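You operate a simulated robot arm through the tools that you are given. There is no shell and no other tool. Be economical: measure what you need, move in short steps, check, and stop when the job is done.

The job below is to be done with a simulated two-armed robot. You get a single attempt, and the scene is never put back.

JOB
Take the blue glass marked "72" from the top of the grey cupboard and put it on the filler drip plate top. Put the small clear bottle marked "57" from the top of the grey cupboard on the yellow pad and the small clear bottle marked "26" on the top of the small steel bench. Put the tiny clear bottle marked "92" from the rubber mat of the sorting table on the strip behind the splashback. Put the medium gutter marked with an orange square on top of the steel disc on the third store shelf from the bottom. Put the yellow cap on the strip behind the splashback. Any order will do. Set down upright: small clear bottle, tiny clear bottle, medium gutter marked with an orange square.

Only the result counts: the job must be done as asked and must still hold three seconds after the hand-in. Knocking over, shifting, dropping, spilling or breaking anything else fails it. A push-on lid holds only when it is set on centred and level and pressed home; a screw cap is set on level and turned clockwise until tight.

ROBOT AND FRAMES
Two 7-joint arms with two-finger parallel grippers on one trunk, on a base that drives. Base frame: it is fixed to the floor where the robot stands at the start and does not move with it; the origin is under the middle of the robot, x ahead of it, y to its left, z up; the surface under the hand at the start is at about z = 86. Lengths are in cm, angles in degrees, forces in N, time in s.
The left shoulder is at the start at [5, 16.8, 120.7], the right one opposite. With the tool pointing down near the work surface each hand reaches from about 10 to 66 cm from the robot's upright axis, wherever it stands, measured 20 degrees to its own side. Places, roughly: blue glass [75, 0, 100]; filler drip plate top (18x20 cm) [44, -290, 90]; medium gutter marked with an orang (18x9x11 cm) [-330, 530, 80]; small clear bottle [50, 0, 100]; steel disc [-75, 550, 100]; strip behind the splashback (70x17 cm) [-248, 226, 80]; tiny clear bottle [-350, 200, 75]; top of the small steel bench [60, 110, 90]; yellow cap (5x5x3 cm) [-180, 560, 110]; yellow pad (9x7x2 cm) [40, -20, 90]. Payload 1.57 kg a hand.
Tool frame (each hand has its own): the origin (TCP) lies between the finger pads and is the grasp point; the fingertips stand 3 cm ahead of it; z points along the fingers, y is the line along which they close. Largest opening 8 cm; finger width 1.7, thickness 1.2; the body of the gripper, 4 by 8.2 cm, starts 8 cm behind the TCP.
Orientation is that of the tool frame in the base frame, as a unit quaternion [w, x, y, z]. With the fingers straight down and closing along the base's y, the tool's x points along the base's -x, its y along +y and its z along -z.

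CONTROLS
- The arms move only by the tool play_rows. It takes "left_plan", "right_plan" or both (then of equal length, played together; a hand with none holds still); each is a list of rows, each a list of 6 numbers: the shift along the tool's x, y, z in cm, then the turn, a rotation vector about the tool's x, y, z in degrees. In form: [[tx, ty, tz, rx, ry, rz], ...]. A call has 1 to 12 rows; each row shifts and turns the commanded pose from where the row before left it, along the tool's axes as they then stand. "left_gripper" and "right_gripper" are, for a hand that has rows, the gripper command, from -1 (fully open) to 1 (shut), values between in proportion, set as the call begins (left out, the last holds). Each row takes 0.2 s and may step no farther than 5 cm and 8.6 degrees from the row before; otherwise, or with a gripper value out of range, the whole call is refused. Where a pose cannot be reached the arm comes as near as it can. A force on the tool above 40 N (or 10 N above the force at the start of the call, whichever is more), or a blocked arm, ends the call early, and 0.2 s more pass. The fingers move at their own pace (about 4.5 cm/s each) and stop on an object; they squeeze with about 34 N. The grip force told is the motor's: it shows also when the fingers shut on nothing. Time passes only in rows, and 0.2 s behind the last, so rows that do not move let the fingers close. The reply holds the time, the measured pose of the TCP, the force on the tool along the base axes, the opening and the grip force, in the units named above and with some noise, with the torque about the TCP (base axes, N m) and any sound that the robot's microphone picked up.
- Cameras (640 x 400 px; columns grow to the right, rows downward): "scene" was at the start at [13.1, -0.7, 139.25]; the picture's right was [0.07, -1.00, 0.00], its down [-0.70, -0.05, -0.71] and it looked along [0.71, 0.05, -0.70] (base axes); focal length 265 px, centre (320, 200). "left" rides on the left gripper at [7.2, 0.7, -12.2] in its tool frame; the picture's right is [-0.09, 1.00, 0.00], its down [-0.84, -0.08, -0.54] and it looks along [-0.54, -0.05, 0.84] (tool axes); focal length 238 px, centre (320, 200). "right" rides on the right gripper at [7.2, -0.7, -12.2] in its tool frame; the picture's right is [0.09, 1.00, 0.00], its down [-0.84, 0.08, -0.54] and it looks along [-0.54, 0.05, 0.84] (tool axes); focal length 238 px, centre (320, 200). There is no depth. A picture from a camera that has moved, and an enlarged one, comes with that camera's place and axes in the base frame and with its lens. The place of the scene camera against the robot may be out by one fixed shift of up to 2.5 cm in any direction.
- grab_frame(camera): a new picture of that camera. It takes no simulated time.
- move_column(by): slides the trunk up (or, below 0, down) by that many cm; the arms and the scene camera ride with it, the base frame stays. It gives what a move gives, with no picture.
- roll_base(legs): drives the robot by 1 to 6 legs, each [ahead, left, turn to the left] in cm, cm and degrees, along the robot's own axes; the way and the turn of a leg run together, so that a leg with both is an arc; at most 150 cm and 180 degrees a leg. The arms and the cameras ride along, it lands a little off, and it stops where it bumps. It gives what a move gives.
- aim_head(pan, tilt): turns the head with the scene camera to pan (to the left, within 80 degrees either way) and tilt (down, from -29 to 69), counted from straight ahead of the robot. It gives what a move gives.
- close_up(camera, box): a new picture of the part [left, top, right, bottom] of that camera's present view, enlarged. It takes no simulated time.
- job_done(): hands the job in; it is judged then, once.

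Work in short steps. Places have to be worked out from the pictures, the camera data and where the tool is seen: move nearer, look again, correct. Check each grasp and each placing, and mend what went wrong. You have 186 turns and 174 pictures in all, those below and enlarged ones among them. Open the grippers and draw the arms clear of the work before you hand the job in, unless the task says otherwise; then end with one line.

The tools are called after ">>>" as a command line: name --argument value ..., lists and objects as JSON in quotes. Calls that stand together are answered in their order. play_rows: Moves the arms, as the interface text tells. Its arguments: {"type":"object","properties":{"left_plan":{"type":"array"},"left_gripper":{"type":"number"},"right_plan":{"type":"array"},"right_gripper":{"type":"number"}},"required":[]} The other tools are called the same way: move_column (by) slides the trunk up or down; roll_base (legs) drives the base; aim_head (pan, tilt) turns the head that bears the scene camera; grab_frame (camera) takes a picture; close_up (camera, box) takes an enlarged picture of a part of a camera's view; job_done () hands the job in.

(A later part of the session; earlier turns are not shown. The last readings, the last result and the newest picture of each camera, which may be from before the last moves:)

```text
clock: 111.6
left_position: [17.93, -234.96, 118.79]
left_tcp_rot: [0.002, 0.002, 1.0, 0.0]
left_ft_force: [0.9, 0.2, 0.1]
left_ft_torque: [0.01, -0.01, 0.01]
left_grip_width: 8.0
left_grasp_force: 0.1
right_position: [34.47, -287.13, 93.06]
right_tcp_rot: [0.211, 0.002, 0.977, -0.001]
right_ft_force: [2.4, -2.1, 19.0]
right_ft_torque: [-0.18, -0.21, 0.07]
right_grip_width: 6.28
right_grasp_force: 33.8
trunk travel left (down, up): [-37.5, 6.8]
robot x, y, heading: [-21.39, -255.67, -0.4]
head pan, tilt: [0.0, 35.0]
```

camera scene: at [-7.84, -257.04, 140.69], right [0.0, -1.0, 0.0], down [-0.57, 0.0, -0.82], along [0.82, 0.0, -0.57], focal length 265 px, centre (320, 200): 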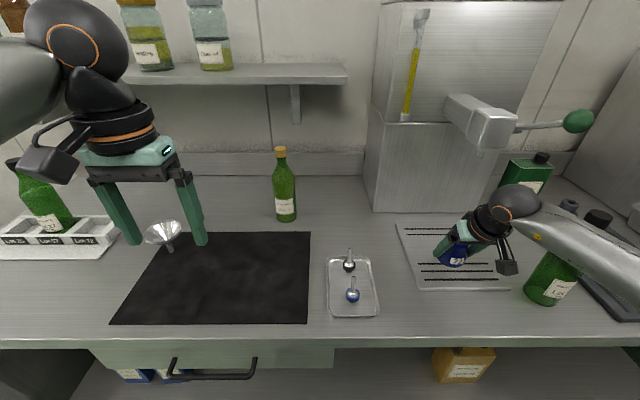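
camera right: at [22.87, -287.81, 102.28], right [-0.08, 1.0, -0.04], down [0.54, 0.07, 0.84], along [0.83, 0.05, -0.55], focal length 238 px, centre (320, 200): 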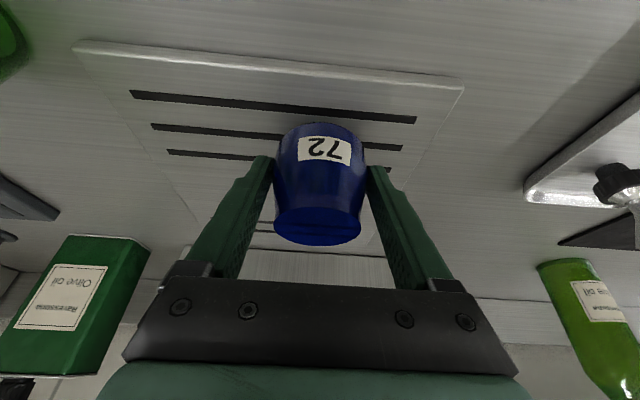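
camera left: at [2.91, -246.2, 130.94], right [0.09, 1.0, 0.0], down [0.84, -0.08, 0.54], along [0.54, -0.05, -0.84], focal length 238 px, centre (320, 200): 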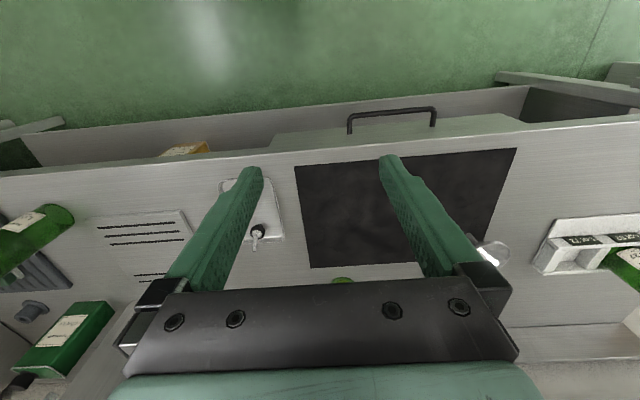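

The glass is on the plate (19 N). I ease off a little and open the right fingers.

>>> play_rows --right_plan '[[-0.1, 0, -0.2, 0, 0, 0], [0, 0, 0, 0, 0, 0]]'

>>> play_rows --right_plan '[[0, 0, 0, 0, 0, 0], [0, 0, 0, 0, 0, 0], [0, 0, 0, 0, 0, 0]]' --right_gripper -1

>>> grab_frame --camera "right"

```text
clock: 112.2
left_position: [18.01, -234.97, 118.68]
left_tcp_rot: [0.0, 0.002, 1.0, -0.001]
left_ft_force: [0.4, -0.1, -0.2]
left_ft_torque: [0.02, 0.01, 0.0]
left_grip_width: 7.99
left_grasp_force: 0.0
right_position: [34.29, -287.11, 93.11]
right_tcp_rot: [0.208, 0.001, 0.978, 0.001]
right_ft_force: [4.4, 1.4, 10.1]
right_ft_torque: [0.0, -0.44, 0.08]
right_grip_width: 6.27
right_grasp_force: 33.9
trunk travel left (down, up): [-37.5, 6.8]
robot x, y, heading: [-21.72, -256.11, 0.0]
head pan, tilt: [0.0, 35.0]
```

```text
clock: 113.0
left_position: [18.17, -235.01, 118.71]
left_tcp_rot: [0.0, 0.002, 1.0, 0.0]
left_ft_force: [0.2, -0.3, 0.7]
left_ft_torque: [0.02, 0.03, -0.02]
left_grip_width: 7.99
left_grasp_force: 0.1
right_position: [34.37, -287.29, 93.03]
right_tcp_rot: [0.207, 0.002, 0.978, 0.0]
right_ft_force: [0.6, 0.2, -0.3]
right_ft_torque: [0.0, 0.01, -0.07]
right_grip_width: 7.99
right_grasp_force: 0.1
trunk travel left (down, up): [-37.5, 6.8]
robot x, y, heading: [-21.27, -256.12, -0.2]
head pan, tilt: [0.0, 35.0]
```

```text
116 pictures are left
camera right: at [22.85, -287.88, 101.16], right [-0.08, 1.0, -0.04], down [0.55, 0.08, 0.84], along [0.83, 0.05, -0.55], focal length 238 px, centre (320, 200)
```

right: 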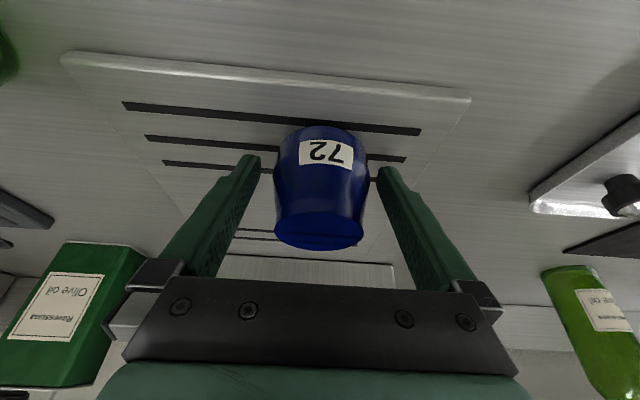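

Glass 72 stands on the plate. I withdraw backward and slightly up, under the lever.

>>> play_rows --right_plan '[[1.0, 0, -1.2, 0, 0, 0], [3.2, 0, -2.0, 0, 0, 0], [3.4, 0, -2.0, 0, 0, 0], [3.4, 0, -2.0, 0, 0, 0], [3.4, 0, -2.0, 0, 0, 0], [0, 0, 0, 0, 0, 0]]'

>>> grab_frame --camera "scene"

```text
clock: 114.4
left_position: [18.0, -235.01, 118.58]
left_tcp_rot: [0.0, 0.002, 1.0, 0.0]
left_ft_force: [-0.2, -0.3, 0.5]
left_ft_torque: [0.01, 0.01, 0.03]
left_grip_width: 8.0
left_grasp_force: 0.1
right_position: [17.29, -287.16, 95.41]
right_tcp_rot: [0.208, 0.003, 0.978, -0.001]
right_ft_force: [0.4, 0.3, 0.2]
right_ft_torque: [-0.01, 0.01, -0.04]
right_grip_width: 8.02
right_grasp_force: 0.0
trunk travel left (down, up): [-37.5, 6.8]
robot x, y, heading: [-21.43, -255.64, -0.2]
head pan, tilt: [0.0, 35.0]
```

```text
115 pictures are left
camera scene: at [-7.82, -257.04, 140.68], right [0.0, -1.0, 0.0], down [-0.57, 0.0, -0.82], along [0.82, 0.0, -0.57], focal length 265 px, centre (320, 200)
```

scene: 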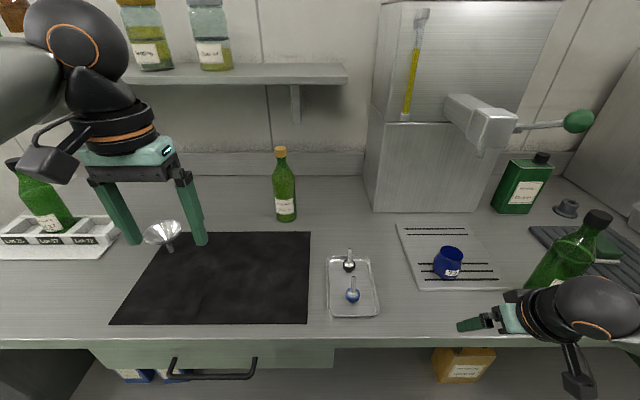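

Glass 72 stands well on the plate and nothing else moved. I back off from the counter, then straighten and tuck the right arm.

>>> roll_base --legs '[[-25, 0, 0]]'

>>> play_rows --right_plan '[[0, 0, -4, 0, 8, 0], [0, 0, -4, 0, 8, 0], [0, 0, -4, 0, 8, 0], [0, 0, -4, 0, 0, 0], [0, 3, -4, 0, 0, 0], [0, 3, 0, 0, 0, 0], [0, 0, 0, 0, 0, 0]]' --left_plan '[[1, 0, 0, 0, 0, 0], [1, 0, 0, 0, 0, 0], [1, 0, 0, 0, 0, 0], [1, -1, 0, 0, 0, 0], [1, -1, 0, 0, 0, 0], [0, -1, 0, 0, 0, 0], [0, 0, 0, 0, 0, 0]]'

>>> aim_head --pan 75 --tilt 15

>>> grab_frame --camera "scene"

```text
clock: 116.3
left_position: [-7.31, -234.84, 118.6]
left_tcp_rot: [0.0, 0.0, 1.0, 0.0]
left_ft_force: [-0.3, 0.4, 0.2]
left_ft_torque: [0.03, -0.05, 0.01]
left_grip_width: 7.99
left_grasp_force: 0.0
right_position: [-7.78, -287.02, 95.53]
right_tcp_rot: [0.207, 0.001, 0.978, -0.001]
right_ft_force: [0.1, -0.5, 0.5]
right_ft_torque: [0.0, 0.01, 0.02]
right_grip_width: 7.99
right_grasp_force: 0.1
trunk travel left (down, up): [-37.5, 6.8]
robot x, y, heading: [-47.06, -255.79, -0.1]
head pan, tilt: [0.0, 35.0]
```

```text
clock: 117.9
left_position: [-12.44, -237.94, 118.6]
left_tcp_rot: [-0.001, 0.001, 1.0, 0.0]
left_ft_force: [-0.1, 0.5, -0.2]
left_ft_torque: [-0.01, 0.0, 0.0]
left_grip_width: 8.0
left_grasp_force: 0.2
right_position: [-10.9, -281.12, 114.84]
right_tcp_rot: [0.0, 0.001, 1.0, 0.0]
right_ft_force: [0.4, 0.4, 0.9]
right_ft_torque: [0.03, 0.01, 0.02]
right_grip_width: 8.0
right_grasp_force: 0.0
trunk travel left (down, up): [-37.5, 6.8]
robot x, y, heading: [-46.86, -255.61, 0.0]
head pan, tilt: [0.0, 35.0]
```

```text
clock: 119.3
left_position: [-12.5, -238.04, 118.65]
left_tcp_rot: [0.0, 0.002, 1.0, -0.001]
left_ft_force: [0.2, 0.7, 0.1]
left_ft_torque: [0.0, -0.02, -0.01]
left_grip_width: 8.02
left_grasp_force: 0.0
right_position: [-11.01, -281.05, 114.79]
right_tcp_rot: [0.001, 0.002, 1.0, 0.001]
right_ft_force: [-0.3, -0.1, 0.1]
right_ft_torque: [-0.02, 0.02, -0.01]
right_grip_width: 8.01
right_grasp_force: 0.0
trunk travel left (down, up): [-37.5, 6.8]
robot x, y, heading: [-47.2, -255.6, -0.3]
head pan, tilt: [75.0, 15.0]
```

```text
114 pictures are left
camera scene: at [-39.53, -247.9, 143.89], right [0.97, -0.26, 0.0], down [-0.07, -0.25, -0.97], along [0.25, 0.93, -0.26], focal length 265 px, centre (320, 200)
```

scene: 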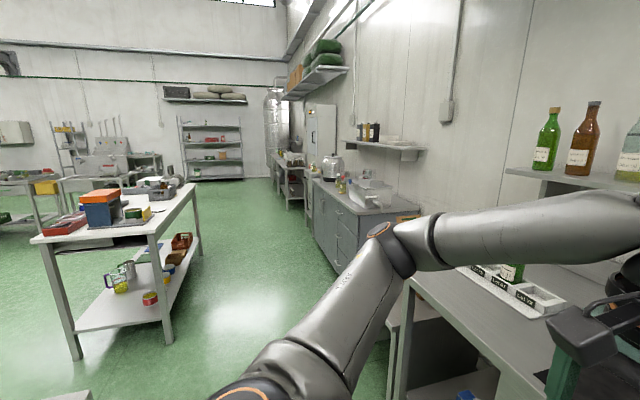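

The aisle back along +y is free. I slide left along it in legs toward y≈130.

>>> roll_base --legs '[[0, 150, 0], [0, 150, 0], [0, 90, 0]]'

>>> aim_head --pan 80 --tilt 20

>>> grab_frame --camera "scene"

```text
clock: 153.1
left_position: [-16.61, 148.98, 118.75]
left_tcp_rot: [0.001, -0.006, 1.0, -0.001]
left_ft_force: [0.4, -0.6, -0.9]
left_ft_torque: [0.02, 0.03, 0.0]
left_grip_width: 8.0
left_grasp_force: 0.1
right_position: [-14.44, 106.0, 114.99]
right_tcp_rot: [0.0, -0.007, 1.0, 0.0]
right_ft_force: [0.8, 0.3, -0.9]
right_ft_torque: [0.02, -0.04, -0.02]
right_grip_width: 7.99
right_grasp_force: 0.0
trunk travel left (down, up): [-37.5, 6.8]
robot x, y, heading: [-51.21, 131.05, 1.0]
head pan, tilt: [75.0, 15.0]
```

```text
clock: 153.8
left_position: [-16.82, 149.12, 118.61]
left_tcp_rot: [0.0, -0.007, 1.0, -0.001]
left_ft_force: [0.4, -0.1, 0.8]
left_ft_torque: [-0.02, 0.02, -0.03]
left_grip_width: 8.0
left_grasp_force: 0.1
right_position: [-14.49, 106.01, 114.77]
right_tcp_rot: [0.0, -0.006, 1.0, 0.0]
right_ft_force: [0.4, 0.2, 0.1]
right_ft_torque: [-0.02, 0.01, -0.02]
right_grip_width: 7.98
right_grasp_force: 0.1
trunk travel left (down, up): [-37.5, 6.8]
robot x, y, heading: [-50.95, 130.9, 0.6]
head pan, tilt: [80.0, 20.0]
```

```text
113 pictures are left
camera scene: at [-44.38, 138.82, 143.08], right [0.99, -0.16, 0.0], down [-0.06, -0.34, -0.94], along [0.15, 0.93, -0.34], focal length 265 px, centre (320, 200)
```

scene: 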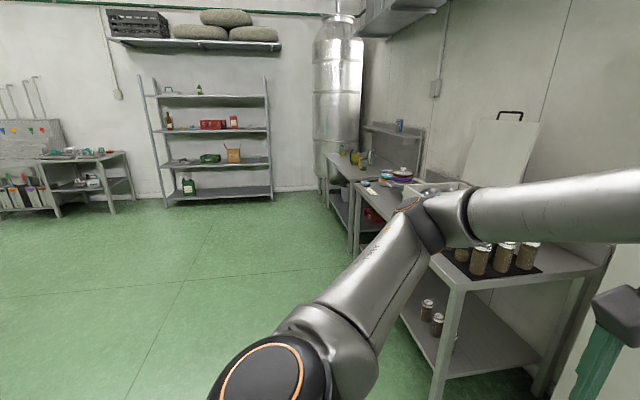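

I turn 90° left to see the rest of the room.

>>> roll_base --legs '[[0, 0, 90]]'

>>> aim_head --pan 60 --tilt 20

>>> grab_frame --camera "scene"

>>> aim_head --pan 15 --tilt 20

>>> grab_frame --camera "scene"

```text
clock: 157.9
left_position: [-67.83, 165.54, 118.67]
left_tcp_rot: [0.001, -0.699, 0.715, 0.0]
left_ft_force: [0.6, 0.6, 0.6]
left_ft_torque: [0.03, 0.0, 0.01]
left_grip_width: 8.01
left_grasp_force: 0.0
right_position: [-24.59, 166.33, 114.83]
right_tcp_rot: [0.0, -0.698, 0.716, 0.0]
right_ft_force: [0.0, -0.2, 0.7]
right_ft_torque: [-0.02, -0.04, 0.01]
right_grip_width: 8.0
right_grasp_force: 0.1
trunk travel left (down, up): [-37.5, 6.8]
robot x, y, heading: [-50.78, 131.26, 88.5]
head pan, tilt: [80.0, 20.0]
```

```text
clock: 158.7
left_position: [-67.83, 165.62, 118.71]
left_tcp_rot: [-0.001, -0.699, 0.715, -0.001]
left_ft_force: [0.4, -0.2, -0.2]
left_ft_torque: [0.04, -0.01, 0.0]
left_grip_width: 8.01
left_grasp_force: 0.1
right_position: [-24.57, 166.34, 114.86]
right_tcp_rot: [0.0, -0.699, 0.715, -0.001]
right_ft_force: [-0.3, -0.5, 0.9]
right_ft_torque: [0.01, 0.03, 0.05]
right_grip_width: 7.99
right_grasp_force: 0.1
trunk travel left (down, up): [-37.5, 6.8]
robot x, y, heading: [-51.0, 130.48, 88.5]
head pan, tilt: [60.0, 20.0]
```

```text
112 pictures are left
camera scene: at [-57.75, 138.42, 143.07], right [0.52, 0.85, 0.0], down [0.29, -0.18, -0.94], along [-0.8, 0.49, -0.34], focal length 265 px, centre (320, 200)
```

scene: 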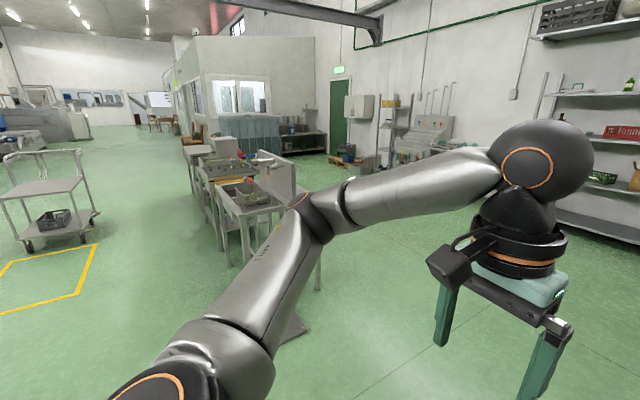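

```text
clock: 159.9
left_position: [-67.8, 165.62, 118.48]
left_tcp_rot: [0.0, -0.699, 0.715, 0.0]
left_ft_force: [0.3, 0.5, -1.0]
left_ft_torque: [0.01, -0.01, 0.02]
left_grip_width: 8.0
left_grasp_force: 0.0
right_position: [-24.69, 166.21, 114.89]
right_tcp_rot: [0.0, -0.699, 0.715, 0.001]
right_ft_force: [0.2, -0.3, -0.9]
right_ft_torque: [0.01, 0.02, 0.01]
right_grip_width: 7.99
right_grasp_force: 0.2
trunk travel left (down, up): [-37.5, 6.8]
robot x, y, heading: [-50.97, 131.06, 88.6]
head pan, tilt: [15.0, 20.0]
```

```text
111 pictures are left
camera scene: at [-52.0, 142.63, 143.07], right [0.97, 0.24, 0.0], down [0.08, -0.33, -0.94], along [-0.22, 0.91, -0.34], focal length 265 px, centre (320, 200)
```

scene: 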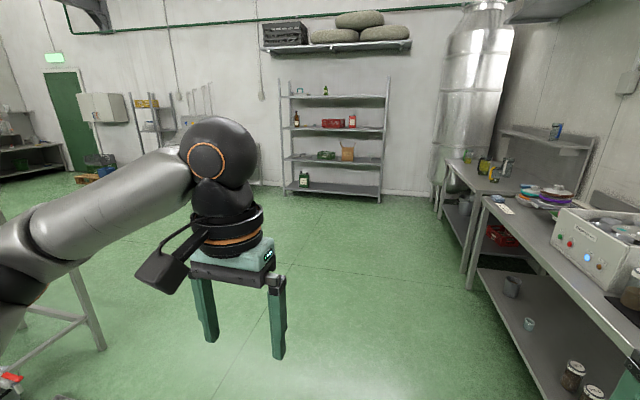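

A row of benches with an upright splashback stands ahead-left. I take a closer look at it.

>>> aim_head --pan 58 --tilt 15

>>> close_up --camera "scene" --box '[160, 100, 320, 300]'

```text
clock: 161.0
left_position: [-67.74, 165.59, 118.61]
left_tcp_rot: [0.0, -0.699, 0.715, 0.0]
left_ft_force: [-0.6, -0.6, -0.2]
left_ft_torque: [0.01, 0.0, -0.01]
left_grip_width: 8.02
left_grasp_force: 0.0
right_position: [-24.61, 166.36, 114.82]
right_tcp_rot: [0.001, -0.699, 0.715, 0.0]
right_ft_force: [-0.9, 0.5, -0.2]
right_ft_torque: [0.03, 0.01, -0.01]
right_grip_width: 7.98
right_grasp_force: 0.0
trunk travel left (down, up): [-37.5, 6.8]
robot x, y, heading: [-50.98, 130.48, 88.9]
head pan, tilt: [58.0, 15.0]
```

```text
2.00 times, centred on (240, 200) of scene
camera zoom: at [-57.6, 138.72, 143.89], right [0.55, 0.84, 0.0], down [0.22, -0.14, -0.97], along [-0.81, 0.53, -0.26], focal length 530 px, centre (480, 200)
```

zoom: 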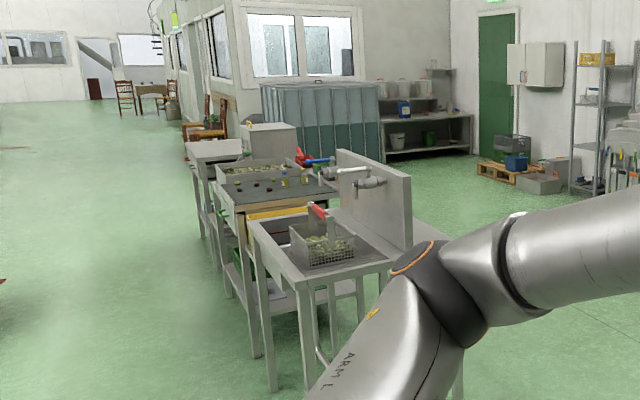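

The island: sink bench with splashback, then the sorting table with the dark mat beyond. I back off a bit and slide left along its near side to x≈-335.

>>> roll_base --legs '[[-16, 0, 1], [0, 145, 0], [0, 140, 0]]'

>>> aim_head --pan 0 --tilt 35

>>> grab_frame --camera "scene"

```text
clock: 186.8
left_position: [-354.77, 140.67, 118.7]
left_tcp_rot: [0.0, 0.726, -0.688, 0.0]
left_ft_force: [-0.4, 0.9, 0.3]
left_ft_torque: [0.0, -0.02, 0.03]
left_grip_width: 8.0
left_grasp_force: 0.0
right_position: [-311.69, 144.74, 114.95]
right_tcp_rot: [0.0, 0.726, -0.688, 0.0]
right_ft_force: [0.7, 0.1, 0.0]
right_ft_torque: [0.01, -0.01, 0.0]
right_grip_width: 8.01
right_grasp_force: 0.2
trunk travel left (down, up): [-37.5, 6.8]
robot x, y, heading: [-335.35, 107.16, 93.2]
head pan, tilt: [58.0, 15.0]
```

```text
clock: 188.1
left_position: [-354.7, 140.68, 118.62]
left_tcp_rot: [0.0, 0.726, -0.688, 0.0]
left_ft_force: [0.3, -1.0, -0.4]
left_ft_torque: [0.02, 0.0, 0.02]
left_grip_width: 8.0
left_grasp_force: 0.0
right_position: [-311.68, 144.58, 114.91]
right_tcp_rot: [0.0, 0.726, -0.688, -0.001]
right_ft_force: [-0.5, -0.4, -0.4]
right_ft_torque: [-0.03, 0.0, 0.03]
right_grip_width: 7.99
right_grasp_force: 0.0
trunk travel left (down, up): [-37.5, 6.8]
robot x, y, heading: [-334.93, 107.47, 93.1]
head pan, tilt: [0.0, 35.0]
```

```text
109 pictures are left
camera scene: at [-334.87, 118.83, 140.69], right [1.0, 0.05, 0.0], down [0.03, -0.57, -0.82], along [-0.04, 0.82, -0.57], focal length 265 px, centre (320, 200)
```

scene: 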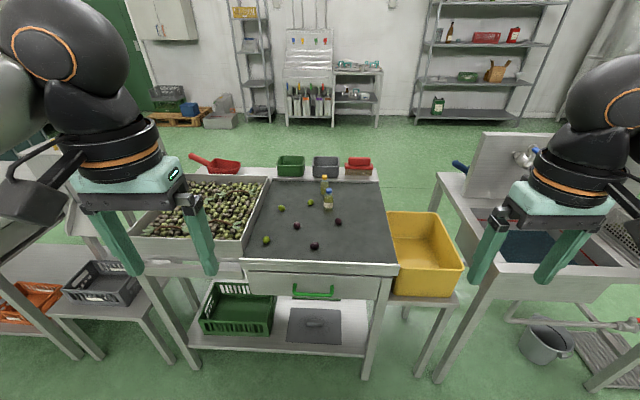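

Two tiny bottles stand near the mat's rear-right among olives. I zoom in to read them.

>>> close_up --camera "scene" --box '[250, 160, 410, 260]'

>>> close_up --camera "scene" --box '[300, 165, 350, 215]'

```text
4.00 times, centred on (330, 210) of scene
camera zoom: at [-334.87, 118.83, 140.69], right [1.0, 0.05, 0.0], down [0.03, -0.57, -0.82], along [-0.04, 0.82, -0.57], focal length 1059 px, centre (280, 160)
```

zoom: 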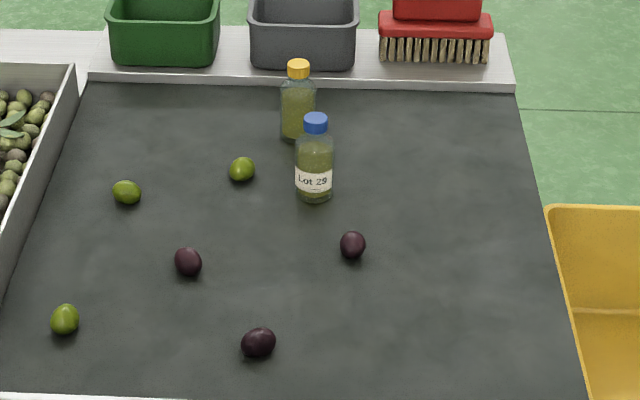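

```text
8.00 times, centred on (325, 190) of scene
camera zoom: at [-334.87, 118.83, 140.69], right [1.0, 0.05, 0.0], down [0.03, -0.57, -0.82], along [-0.04, 0.82, -0.57], focal length 2118 px, centre (280, 280)
```

zoom: 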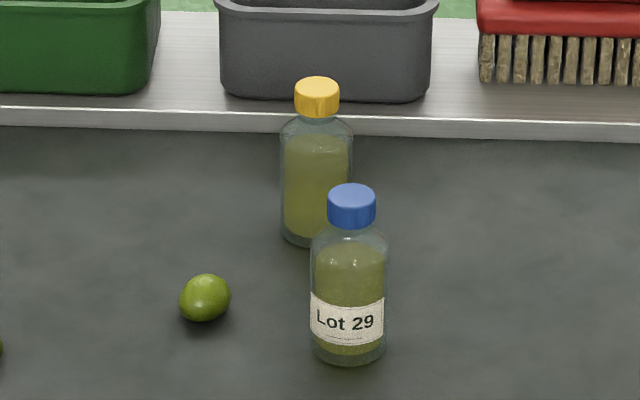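

The front one is Lot 29; the rear one (yellow cap, label turned away) should be 92. The north side of the island suits this and the strip better, so I drive around the east end.

>>> roll_base --legs '[[0, 0, -3], [0, -120, 0], [0, -125, 0], [120, 0, 0], [75, 0, 0]]'

>>> aim_head --pan 60 --tilt 20

>>> grab_frame --camera "scene"

```text
clock: 219.1
left_position: [-91.05, 331.64, 118.69]
left_tcp_rot: [0.0, -0.67, 0.742, -0.001]
left_ft_force: [0.2, 0.3, -0.3]
left_ft_torque: [0.02, -0.02, -0.01]
left_grip_width: 8.0
left_grasp_force: 0.0
right_position: [-47.99, 328.91, 114.86]
right_tcp_rot: [0.0, -0.67, 0.743, 0.001]
right_ft_force: [-0.4, 0.7, 0.0]
right_ft_torque: [0.03, 0.0, 0.03]
right_grip_width: 8.0
right_grasp_force: 0.2
trunk travel left (down, up): [-37.5, 6.8]
robot x, y, heading: [-77.03, 295.82, 84.4]
head pan, tilt: [0.0, 35.0]
```

```text
clock: 220.4
left_position: [-91.1, 331.73, 118.65]
left_tcp_rot: [0.0, -0.671, 0.742, 0.0]
left_ft_force: [0.2, -0.4, 0.0]
left_ft_torque: [-0.01, 0.02, 0.02]
left_grip_width: 7.99
left_grasp_force: 0.1
right_position: [-47.99, 328.95, 114.84]
right_tcp_rot: [-0.001, -0.669, 0.743, 0.001]
right_ft_force: [-0.3, 0.3, -0.8]
right_ft_torque: [-0.02, -0.02, -0.01]
right_grip_width: 7.96
right_grasp_force: 0.0
trunk travel left (down, up): [-37.5, 6.8]
robot x, y, heading: [-76.85, 295.93, 84.1]
head pan, tilt: [60.0, 20.0]
```

```text
106 pictures are left
camera scene: at [-83.05, 303.85, 143.07], right [0.59, 0.81, 0.0], down [0.28, -0.2, -0.94], along [-0.76, 0.55, -0.34], focal length 265 px, centre (320, 200)
```

scene: 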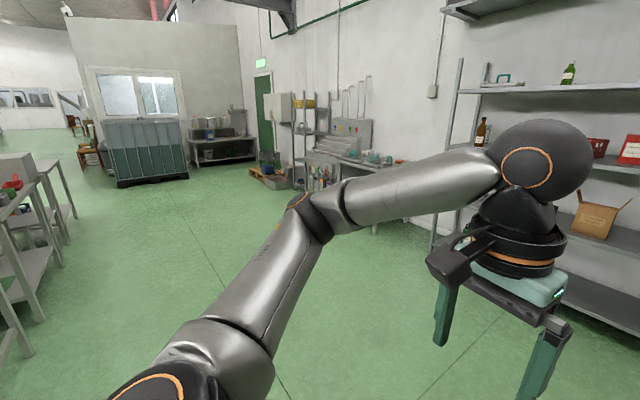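

I move 20 cm further from the island, turn to face -x, drive on and then turn to face the island from the north.

>>> roll_base --legs '[[25, 0, 0], [0, 0, 96], [130, 0, 0], [0, 0, 90]]'

>>> aim_head --pan 0 --tilt 35

>>> grab_frame --camera "scene"

```text
clock: 236.1
left_position: [-184.81, 287.25, 118.64]
left_tcp_rot: [0.0, 0.7, 0.714, 0.0]
left_ft_force: [0.0, -0.2, 0.4]
left_ft_torque: [0.01, 0.01, 0.01]
left_grip_width: 8.0
left_grasp_force: 0.0
right_position: [-227.89, 284.92, 114.85]
right_tcp_rot: [0.0, 0.702, 0.713, -0.001]
right_ft_force: [0.9, -0.3, -0.5]
right_ft_torque: [0.01, 0.03, -0.01]
right_grip_width: 8.01
right_grasp_force: 0.0
trunk travel left (down, up): [-37.5, 6.8]
robot x, y, heading: [-203.28, 321.36, -89.1]
head pan, tilt: [60.0, 20.0]
```

```text
clock: 237.4
left_position: [-184.86, 287.34, 118.76]
left_tcp_rot: [0.0, 0.7, 0.714, 0.0]
left_ft_force: [-0.2, -0.7, -0.6]
left_ft_torque: [-0.02, 0.01, 0.03]
left_grip_width: 8.01
left_grasp_force: 0.0
right_position: [-227.87, 284.85, 114.9]
right_tcp_rot: [0.0, 0.702, 0.713, 0.0]
right_ft_force: [0.6, -1.2, 0.5]
right_ft_torque: [-0.01, 0.0, -0.02]
right_grip_width: 8.01
right_grasp_force: 0.2
trunk travel left (down, up): [-37.5, 6.8]
robot x, y, heading: [-203.35, 321.35, -88.9]
head pan, tilt: [0.0, 35.0]
```

```text
105 pictures are left
camera scene: at [-202.01, 307.34, 140.69], right [-1.0, -0.02, 0.0], down [-0.01, 0.57, -0.82], along [0.01, -0.82, -0.57], focal length 265 px, centre (320, 200)
```

scene: 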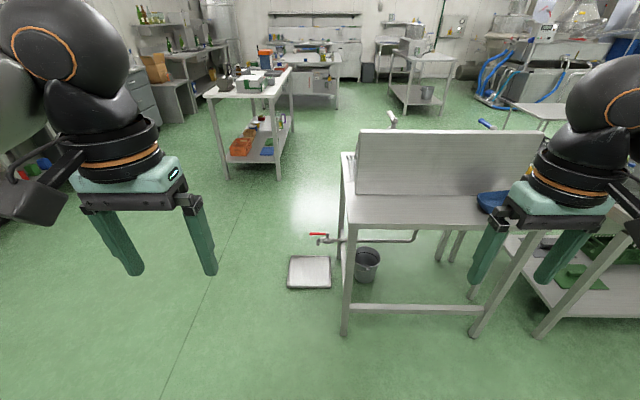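

The strip is the ledge behind the splashback, with a blue bowl at one end. I slide right to face the tiny bottles.

>>> roll_base --legs '[[0, -122, 0]]'

>>> grab_frame --camera "scene"

```text
clock: 248.4
left_position: [-306.74, 284.15, 118.72]
left_tcp_rot: [0.0, 0.692, 0.722, 0.0]
left_ft_force: [-0.2, -0.3, 0.0]
left_ft_torque: [-0.01, 0.01, 0.0]
left_grip_width: 7.97
left_grasp_force: 0.1
right_position: [-349.91, 280.88, 114.78]
right_tcp_rot: [0.0, 0.693, 0.721, 0.0]
right_ft_force: [0.3, 0.9, 0.2]
right_ft_torque: [-0.02, -0.02, 0.02]
right_grip_width: 8.0
right_grasp_force: 0.1
trunk travel left (down, up): [-37.5, 6.8]
robot x, y, heading: [-325.9, 317.72, -87.6]
head pan, tilt: [0.0, 35.0]
```

```text
104 pictures are left
camera scene: at [-324.56, 303.83, 140.69], right [-1.0, -0.04, 0.0], down [-0.02, 0.57, -0.82], along [0.03, -0.82, -0.57], focal length 265 px, centre (320, 200)
```

scene: 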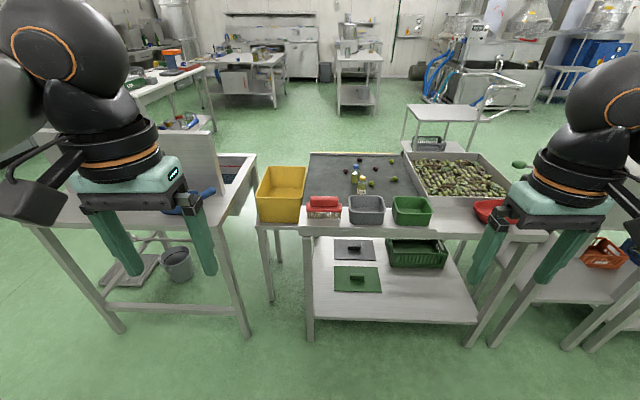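

>>> close_up --camera "scene" --box '[335, 150, 385, 200]'

```text
8.00 times, centred on (360, 175) of scene
camera zoom: at [-324.56, 303.83, 140.69], right [-1.0, -0.04, 0.0], down [-0.02, 0.57, -0.82], along [0.03, -0.82, -0.57], focal length 2118 px, centre (0, 400)
```

zoom: 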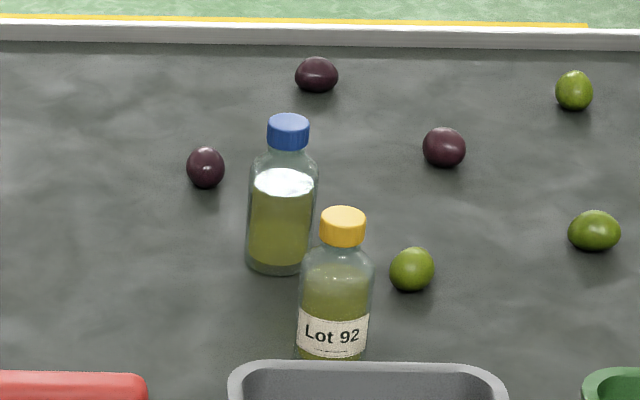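

Lot 92 is confirmed (yellow cap), at about (-338, 211.5), cap top z≈88. I drive 46 cm forward and bring the right hand above it.

>>> roll_base --legs '[[46, 0, -2]]'

>>> grab_frame --camera "right"

>>> grab_frame --camera "scene"

```text
clock: 251.2
left_position: [-307.28, 238.0, 118.71]
left_tcp_rot: [-0.001, 0.706, 0.708, 0.0]
left_ft_force: [-0.7, -1.1, -0.7]
left_ft_torque: [0.02, 0.0, -0.02]
left_grip_width: 8.01
left_grasp_force: 0.1
right_position: [-350.51, 236.3, 114.84]
right_tcp_rot: [0.0, 0.706, 0.709, 0.0]
right_ft_force: [-1.3, -0.1, -0.1]
right_ft_torque: [0.02, 0.0, 0.0]
right_grip_width: 7.99
right_grasp_force: 0.2
trunk travel left (down, up): [-37.5, 6.8]
robot x, y, heading: [-325.34, 272.22, -89.4]
head pan, tilt: [0.0, 35.0]
```

```text
102 pictures are left
camera right: at [-350.96, 243.51, 126.96], right [1.0, 0.1, 0.0], down [0.08, -0.84, 0.54], along [0.05, -0.54, -0.84], focal length 238 px, centre (320, 200)
```

right: 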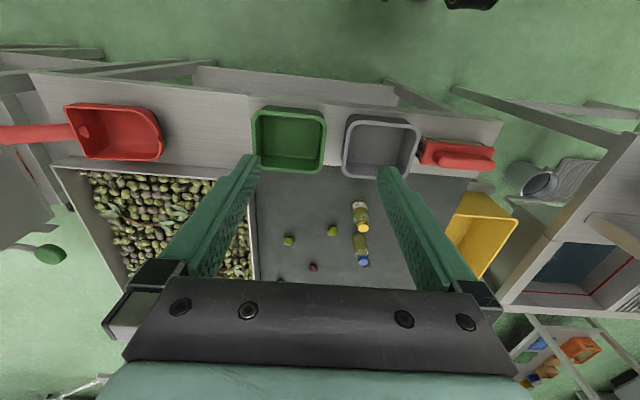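

```text
101 pictures are left
camera scene: at [-324.06, 258.39, 140.68], right [-1.0, 0.0, 0.0], down [0.0, 0.57, -0.82], along [0.0, -0.82, -0.57], focal length 265 px, centre (320, 200)
```

scene: 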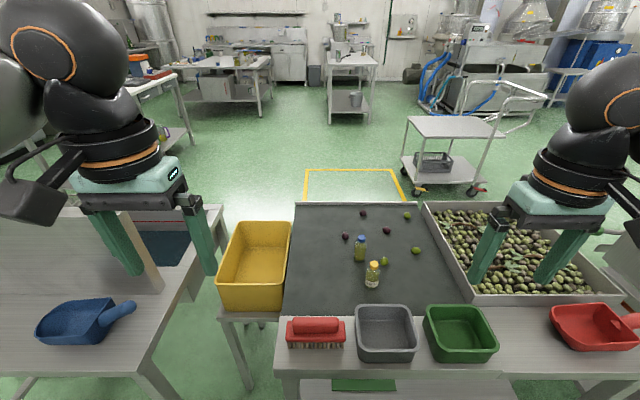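

Bottle 92 at (-338.7, 212.5). I move the right hand above it.

>>> play_rows --right_plan '[[-4, 2, 1.5, 0, 0, 0], [-4, 2, 1.5, 0, 0, 0], [-4, 2, 1.5, 0, 0, 0], [-4, 2, 1.5, 0, 0, 0], [-4, 2, 1.5, 0, 0, 0], [-3.8, 1.8, 1.5, 0, 0, 0], [0, 0, 0, 0, 0, 0]]' --right_gripper -1

>>> grab_frame --camera "right"

```text
clock: 252.8
left_position: [-307.15, 238.16, 118.8]
left_tcp_rot: [0.0, 0.706, 0.709, 0.0]
left_ft_force: [-0.3, -0.2, -0.3]
left_ft_torque: [-0.03, -0.01, -0.02]
left_grip_width: 8.01
left_grasp_force: 0.0
right_position: [-338.02, 212.57, 105.68]
right_tcp_rot: [0.001, 0.705, 0.709, 0.0]
right_ft_force: [-0.7, -0.1, 0.4]
right_ft_torque: [0.01, -0.03, -0.02]
right_grip_width: 8.02
right_grasp_force: 0.0
trunk travel left (down, up): [-37.5, 6.8]
robot x, y, heading: [-325.35, 272.19, -89.7]
head pan, tilt: [0.0, 35.0]
```

```text
100 pictures are left
camera right: at [-338.71, 219.73, 117.84], right [1.0, 0.1, 0.0], down [0.08, -0.84, 0.54], along [0.05, -0.54, -0.84], focal length 238 px, centre (320, 200)
```

right: 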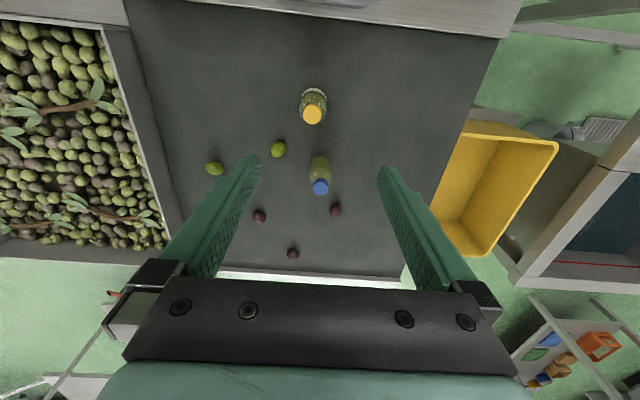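

Cap top triangulated to (-338.9, 212.8, 87.9). I centre and descend to z≈83.2.

>>> play_rows --right_plan '[[0.2, -0.85, 3, 0, 0, 0], [0, 0, 4, 0, 0, 0], [0, 0, 4, 0, 0, 0], [0, 0, 4, 0, 0, 0], [0, 0, 3, 0, 0, 0], [0, 0, 0, 0, 0, 0]]'

>>> grab_frame --camera "right"

```text
clock: 254.2
left_position: [-307.18, 238.23, 118.66]
left_tcp_rot: [0.0, 0.705, 0.709, 0.0]
left_ft_force: [-0.2, -0.6, -0.1]
left_ft_torque: [0.01, 0.0, 0.0]
left_grip_width: 8.03
left_grasp_force: 0.0
right_position: [-339.11, 212.92, 87.86]
right_tcp_rot: [0.0, 0.706, 0.708, 0.0]
right_ft_force: [0.5, -0.8, -0.1]
right_ft_torque: [-0.01, 0.01, 0.02]
right_grip_width: 7.99
right_grasp_force: 0.1
trunk travel left (down, up): [-37.5, 6.8]
robot x, y, heading: [-325.3, 272.24, -89.7]
head pan, tilt: [0.0, 35.0]
```

```text
99 pictures are left
camera right: at [-339.88, 220.02, 99.94], right [1.0, 0.1, 0.0], down [0.08, -0.84, 0.54], along [0.05, -0.54, -0.84], focal length 238 px, centre (320, 200)
```

right: 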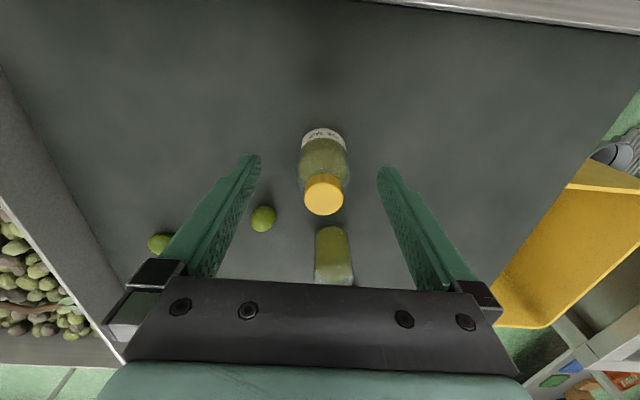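

Aligned. I go down 4.5 cm more and close gently.

>>> play_rows --right_plan '[[0, 0, 2.5, 0, 0, 0], [0, 0, 2.0, 0, 0, 0], [0, 0, 0, 0, 0, 0]]'

>>> play_rows --right_plan '[[0, 0, 0, 0, 0, 0], [0, 0, 0, 0, 0, 0], [0, 0, 0, 0, 0, 0], [0, 0, 0, 0, 0, 0]]' --right_gripper 1

>>> grab_frame --camera "right"

```text
clock: 254.9
left_position: [-307.12, 238.17, 118.6]
left_tcp_rot: [0.0, 0.706, 0.708, 0.0]
left_ft_force: [0.6, 0.0, 0.1]
left_ft_torque: [0.01, -0.03, 0.02]
left_grip_width: 8.01
left_grasp_force: 0.1
right_position: [-339.3, 212.81, 83.23]
right_tcp_rot: [0.001, 0.706, 0.708, -0.001]
right_ft_force: [0.9, 0.2, 0.4]
right_ft_torque: [-0.01, 0.0, 0.01]
right_grip_width: 8.0
right_grasp_force: 0.1
trunk travel left (down, up): [-37.5, 6.8]
robot x, y, heading: [-324.91, 272.77, -89.7]
head pan, tilt: [0.0, 35.0]
```

```text
clock: 255.9
left_position: [-307.24, 238.2, 118.59]
left_tcp_rot: [0.0, 0.706, 0.708, 0.0]
left_ft_force: [-0.3, -0.6, 0.4]
left_ft_torque: [-0.01, 0.03, 0.01]
left_grip_width: 8.01
left_grasp_force: 0.1
right_position: [-339.25, 212.88, 83.45]
right_tcp_rot: [0.001, 0.706, 0.708, 0.0]
right_ft_force: [0.6, 0.5, 0.2]
right_ft_torque: [0.04, -0.05, 0.01]
right_grip_width: 3.67
right_grasp_force: 26.4
trunk travel left (down, up): [-37.5, 6.8]
robot x, y, heading: [-325.12, 272.83, -89.9]
head pan, tilt: [0.0, 35.0]
```

```text
98 pictures are left
camera right: at [-339.93, 219.99, 95.48], right [1.0, 0.1, 0.0], down [0.08, -0.84, 0.54], along [0.05, -0.54, -0.84], focal length 238 px, centre (320, 200)
```

right: 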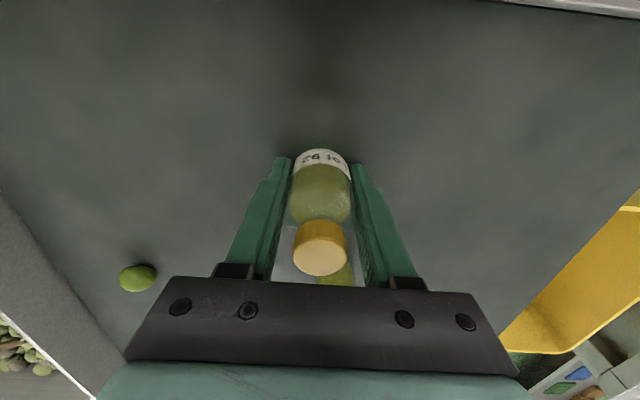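

Gripped at 3.67 cm. I lift it straight up and pull back over the trays.

>>> play_rows --right_plan '[[0, 0, 0, 0, 0, 0], [0, 0, -3, 0, 0, 0], [0, 0, -4, 0, 0, 0], [0, 0, -4, 0, 0, 0], [0, 0, -4, 0, 0, 0], [0, 0, -4, 0, 0, 0], [0, 0, -4, 0, 0, 0], [0, 0, -4, 0, 0, 0], [4, 0, 0, 0, 0, 0], [4, 0, 0, 0, 0, 0], [4, 0, 0, 0, 0, 0], [0, 0, 0, 0, 0, 0]]'

>>> roll_base --legs '[[-45, 0, 0], [0, 75, 0]]'

>>> grab_frame --camera "scene"

```text
clock: 258.6
left_position: [-307.15, 238.19, 118.64]
left_tcp_rot: [0.0, 0.706, 0.708, -0.001]
left_ft_force: [0.4, -0.9, 0.4]
left_ft_torque: [-0.01, -0.03, 0.02]
left_grip_width: 8.0
left_grasp_force: 0.0
right_position: [-339.64, 224.87, 110.47]
right_tcp_rot: [0.0, 0.706, 0.708, 0.0]
right_ft_force: [0.2, 0.7, -1.0]
right_ft_torque: [0.01, -0.02, -0.01]
right_grip_width: 3.67
right_grasp_force: 33.8
trunk travel left (down, up): [-37.5, 6.8]
robot x, y, heading: [-325.32, 272.44, -90.1]
head pan, tilt: [0.0, 35.0]
```

```text
clock: 268.1
left_position: [-228.38, 282.21, 118.69]
left_tcp_rot: [0.0, 0.705, 0.709, 0.0]
left_ft_force: [1.0, -1.1, -0.6]
left_ft_torque: [0.03, -0.03, -0.03]
left_grip_width: 7.97
left_grasp_force: 0.1
right_position: [-260.94, 268.88, 110.44]
right_tcp_rot: [0.0, 0.706, 0.709, 0.0]
right_ft_force: [-0.7, 0.1, -1.1]
right_ft_torque: [0.01, -0.01, 0.03]
right_grip_width: 3.65
right_grasp_force: 33.7
trunk travel left (down, up): [-37.5, 6.8]
robot x, y, heading: [-246.45, 316.82, -90.0]
head pan, tilt: [0.0, 35.0]
```

```text
97 pictures are left
camera scene: at [-245.25, 302.56, 140.69], right [-1.0, 0.0, 0.0], down [0.0, 0.57, -0.82], along [0.0, -0.82, -0.57], focal length 265 px, centre (320, 200)
```

scene: 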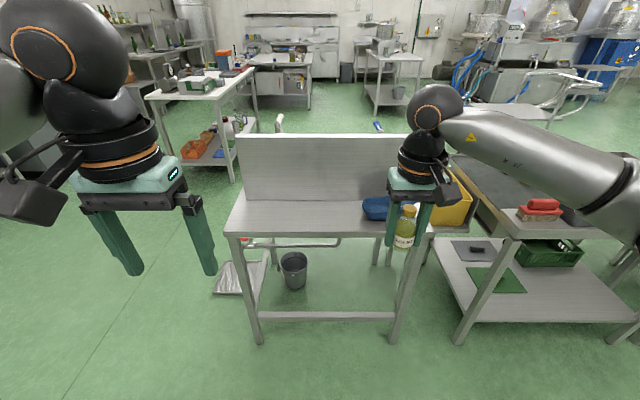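

The strip runs x≈-213…-283, y≈215…235; a blue scoop sits at x≈-267. I drive up so that the right hand can set the bottle at about (-245, 226).

>>> roll_base --legs '[[0, 13, 0], [32, 0, 0]]'

>>> grab_frame --camera "right"

>>> grab_frame --camera "scene"

```text
clock: 271.7
left_position: [-215.55, 249.68, 118.63]
left_tcp_rot: [0.0, 0.709, 0.706, 0.0]
left_ft_force: [0.1, 0.1, 0.8]
left_ft_torque: [0.01, 0.0, -0.04]
left_grip_width: 8.0
left_grasp_force: 0.0
right_position: [-248.13, 236.63, 110.29]
right_tcp_rot: [0.0, 0.708, 0.706, 0.001]
right_ft_force: [-0.6, 0.3, -0.7]
right_ft_torque: [0.0, 0.01, 0.01]
right_grip_width: 3.66
right_grasp_force: 33.8
trunk travel left (down, up): [-37.5, 6.8]
robot x, y, heading: [-233.12, 284.35, -90.6]
head pan, tilt: [0.0, 35.0]
```

```text
96 pictures are left
camera right: at [-248.69, 243.83, 122.51], right [1.0, 0.09, 0.0], down [0.07, -0.84, 0.54], along [0.05, -0.54, -0.84], focal length 238 px, centre (320, 200)
```

right: 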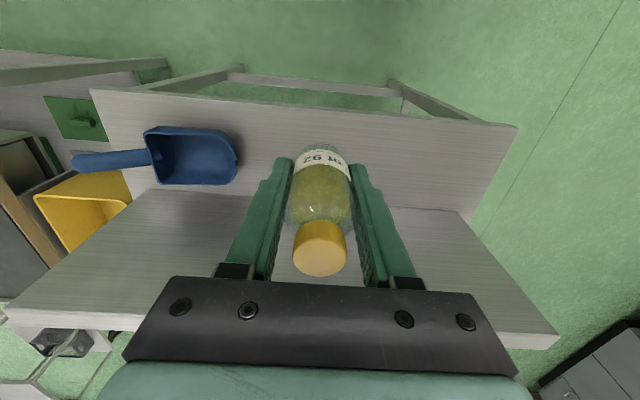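

```text
95 pictures are left
camera scene: at [-232.18, 270.1, 140.68], right [-1.0, 0.0, 0.0], down [0.0, 0.57, -0.82], along [0.0, -0.82, -0.57], focal length 265 px, centre (320, 200)
```

scene: 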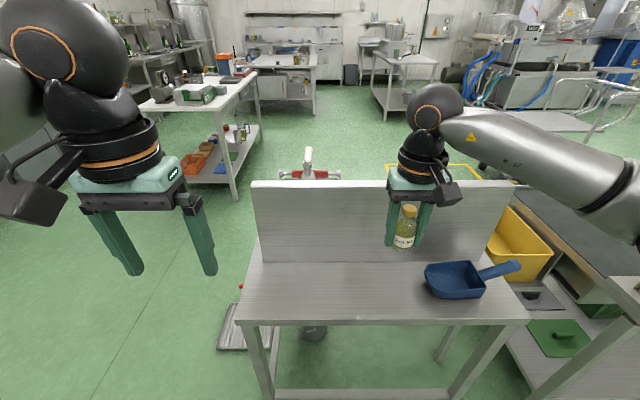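

Splashback at y≈215 (top z≈107), strip out to y≈235. I move to (-248, 228) and lower to z≈91.

>>> play_rows --right_plan '[[-4.3, 0, 0, 0, 0, 0], [-4.3, 0, 0, 0, 0, 0], [0, 0, 4, 0, 0, 0], [0, 0, 4, 0, 0, 0], [0, 0, 4, 0, 0, 0], [0, 0, 4, 0, 0, 0], [0, 0, 3, 0, 0, 0], [0, 0, 0, 0, 0, 0]]'

>>> grab_frame --camera "right"

>>> grab_frame --camera "scene"

```text
clock: 273.5
left_position: [-215.42, 249.68, 118.69]
left_tcp_rot: [0.0, 0.709, 0.705, 0.0]
left_ft_force: [0.4, -0.5, 0.2]
left_ft_torque: [-0.04, 0.01, 0.02]
left_grip_width: 8.0
left_grasp_force: 0.1
right_position: [-248.17, 227.74, 91.28]
right_tcp_rot: [0.0, 0.709, 0.706, 0.0]
right_ft_force: [0.8, -0.1, -1.5]
right_ft_torque: [0.01, 0.03, 0.02]
right_grip_width: 3.66
right_grasp_force: 34.1
trunk travel left (down, up): [-37.5, 6.8]
robot x, y, heading: [-233.36, 283.85, -90.6]
head pan, tilt: [0.0, 35.0]
```

```text
94 pictures are left
camera right: at [-248.68, 234.98, 103.36], right [1.0, 0.09, 0.0], down [0.07, -0.84, 0.54], along [0.05, -0.54, -0.84], focal length 238 px, centre (320, 200)
```

right: 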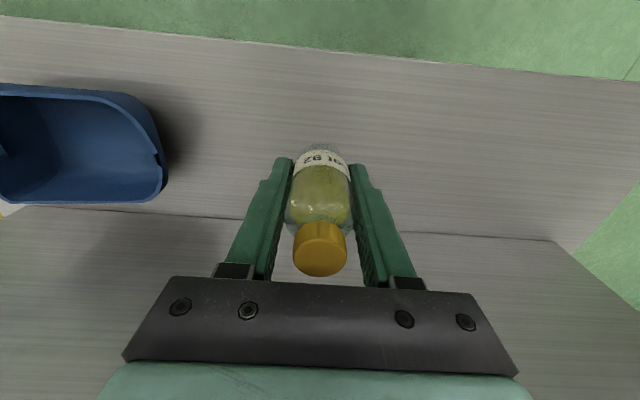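

```text
93 pictures are left
camera scene: at [-232.18, 270.18, 140.69], right [-1.0, 0.0, 0.0], down [0.0, 0.57, -0.82], along [0.0, -0.82, -0.57], focal length 265 px, centre (320, 200)
```

scene: 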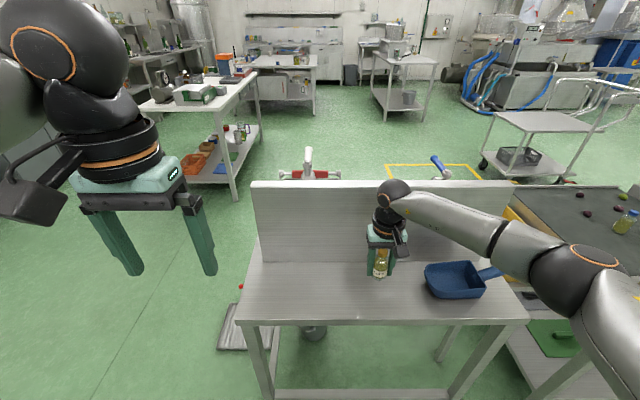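

Fine lowering until contact.

>>> play_rows --right_plan '[[0, 0, 1.5, 0, 0, 0], [0, 0, 1.5, 0, 0, 0], [0, 0, 0.6, 0, 0, 0], [0, 0, 0.4, 0, 0, 0], [0, 0, 0, 0, 0, 0]]'

>>> play_rows --right_plan '[[0, 0, 0.4, 0, 0, 0], [0, 0, 0.3, 0, 0, 0], [0, 0, 0, 0, 0, 0]]'

>>> close_up --camera "scene" --box '[340, 220, 440, 300]'

```text
clock: 274.7
left_position: [-215.36, 249.7, 118.61]
left_tcp_rot: [0.0, 0.708, 0.706, 0.0]
left_ft_force: [-0.3, 0.3, 0.5]
left_ft_torque: [-0.02, -0.04, 0.01]
left_grip_width: 7.99
left_grasp_force: 0.0
right_position: [-248.07, 228.06, 87.41]
right_tcp_rot: [0.0, 0.708, 0.706, 0.0]
right_ft_force: [-0.1, -0.1, -0.8]
right_ft_torque: [-0.01, 0.01, -0.02]
right_grip_width: 3.64
right_grasp_force: 34.0
trunk travel left (down, up): [-37.5, 6.8]
robot x, y, heading: [-232.9, 284.31, -90.1]
head pan, tilt: [0.0, 35.0]
```

```text
clock: 275.5
left_position: [-215.51, 249.79, 118.66]
left_tcp_rot: [0.0, 0.708, 0.706, -0.001]
left_ft_force: [-0.4, 0.6, 0.6]
left_ft_torque: [0.02, -0.01, 0.0]
left_grip_width: 8.02
left_grasp_force: 0.0
right_position: [-248.17, 228.08, 86.74]
right_tcp_rot: [0.0, 0.708, 0.706, 0.0]
right_ft_force: [-0.3, -0.2, -1.6]
right_ft_torque: [0.0, 0.0, -0.01]
right_grip_width: 3.68
right_grasp_force: 33.5
trunk travel left (down, up): [-37.5, 6.8]
robot x, y, heading: [-233.32, 283.89, -90.5]
head pan, tilt: [0.0, 35.0]
```

```text
5.00 times, centred on (390, 260) of scene
camera zoom: at [-232.18, 270.16, 140.69], right [-1.0, 0.0, 0.0], down [0.0, 0.57, -0.82], along [0.0, -0.82, -0.57], focal length 1324 px, centre (-30, -100)
```

zoom: 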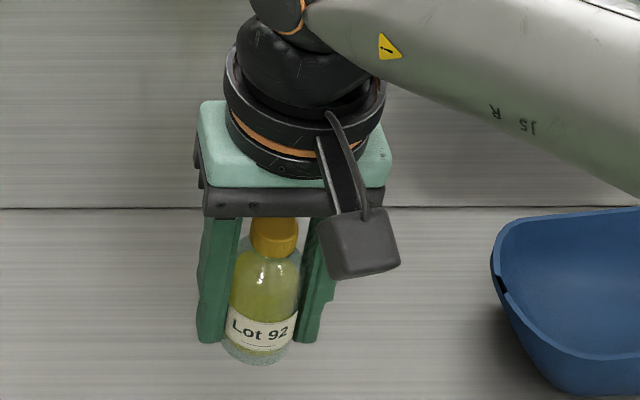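

Still free; continuing down.

>>> play_rows --right_plan '[[0, 0, 0.3, 0, 0, 0], [0, 0, 0.3, 0, 0, 0], [0, 0, 0.2, 0, 0, 0], [0, 0, 0, 0, 0, 0]]'

>>> play_rows --right_plan '[[0, 0, 0.3, 0, 0, 0], [0, 0, 0.2, 0, 0, 0], [0, 0, 0, 0, 0, 0]]'

```text
clock: 276.5
left_position: [-215.35, 249.78, 118.69]
left_tcp_rot: [0.0, 0.708, 0.706, 0.0]
left_ft_force: [-0.2, 0.8, -1.0]
left_ft_torque: [0.01, -0.04, 0.0]
left_grip_width: 8.0
left_grasp_force: 0.1
right_position: [-248.08, 228.12, 85.98]
right_tcp_rot: [0.0, 0.709, 0.706, 0.0]
right_ft_force: [0.1, 0.5, -0.5]
right_ft_torque: [0.04, 0.0, 0.01]
right_grip_width: 3.64
right_grasp_force: 33.8
trunk travel left (down, up): [-37.5, 6.8]
robot x, y, heading: [-232.98, 284.26, -90.4]
head pan, tilt: [0.0, 35.0]
```

```text
clock: 277.3
left_position: [-215.55, 249.69, 118.69]
left_tcp_rot: [0.0, 0.709, 0.706, 0.0]
left_ft_force: [-0.2, 0.1, 0.1]
left_ft_torque: [-0.01, -0.01, -0.02]
left_grip_width: 8.02
left_grasp_force: 0.1
right_position: [-247.96, 228.0, 85.36]
right_tcp_rot: [-0.001, 0.708, 0.706, 0.001]
right_ft_force: [-0.5, 0.5, -1.2]
right_ft_torque: [-0.02, -0.03, 0.02]
right_grip_width: 3.65
right_grasp_force: 34.3
trunk travel left (down, up): [-37.5, 6.8]
robot x, y, heading: [-232.96, 284.28, -90.1]
head pan, tilt: [0.0, 35.0]
```

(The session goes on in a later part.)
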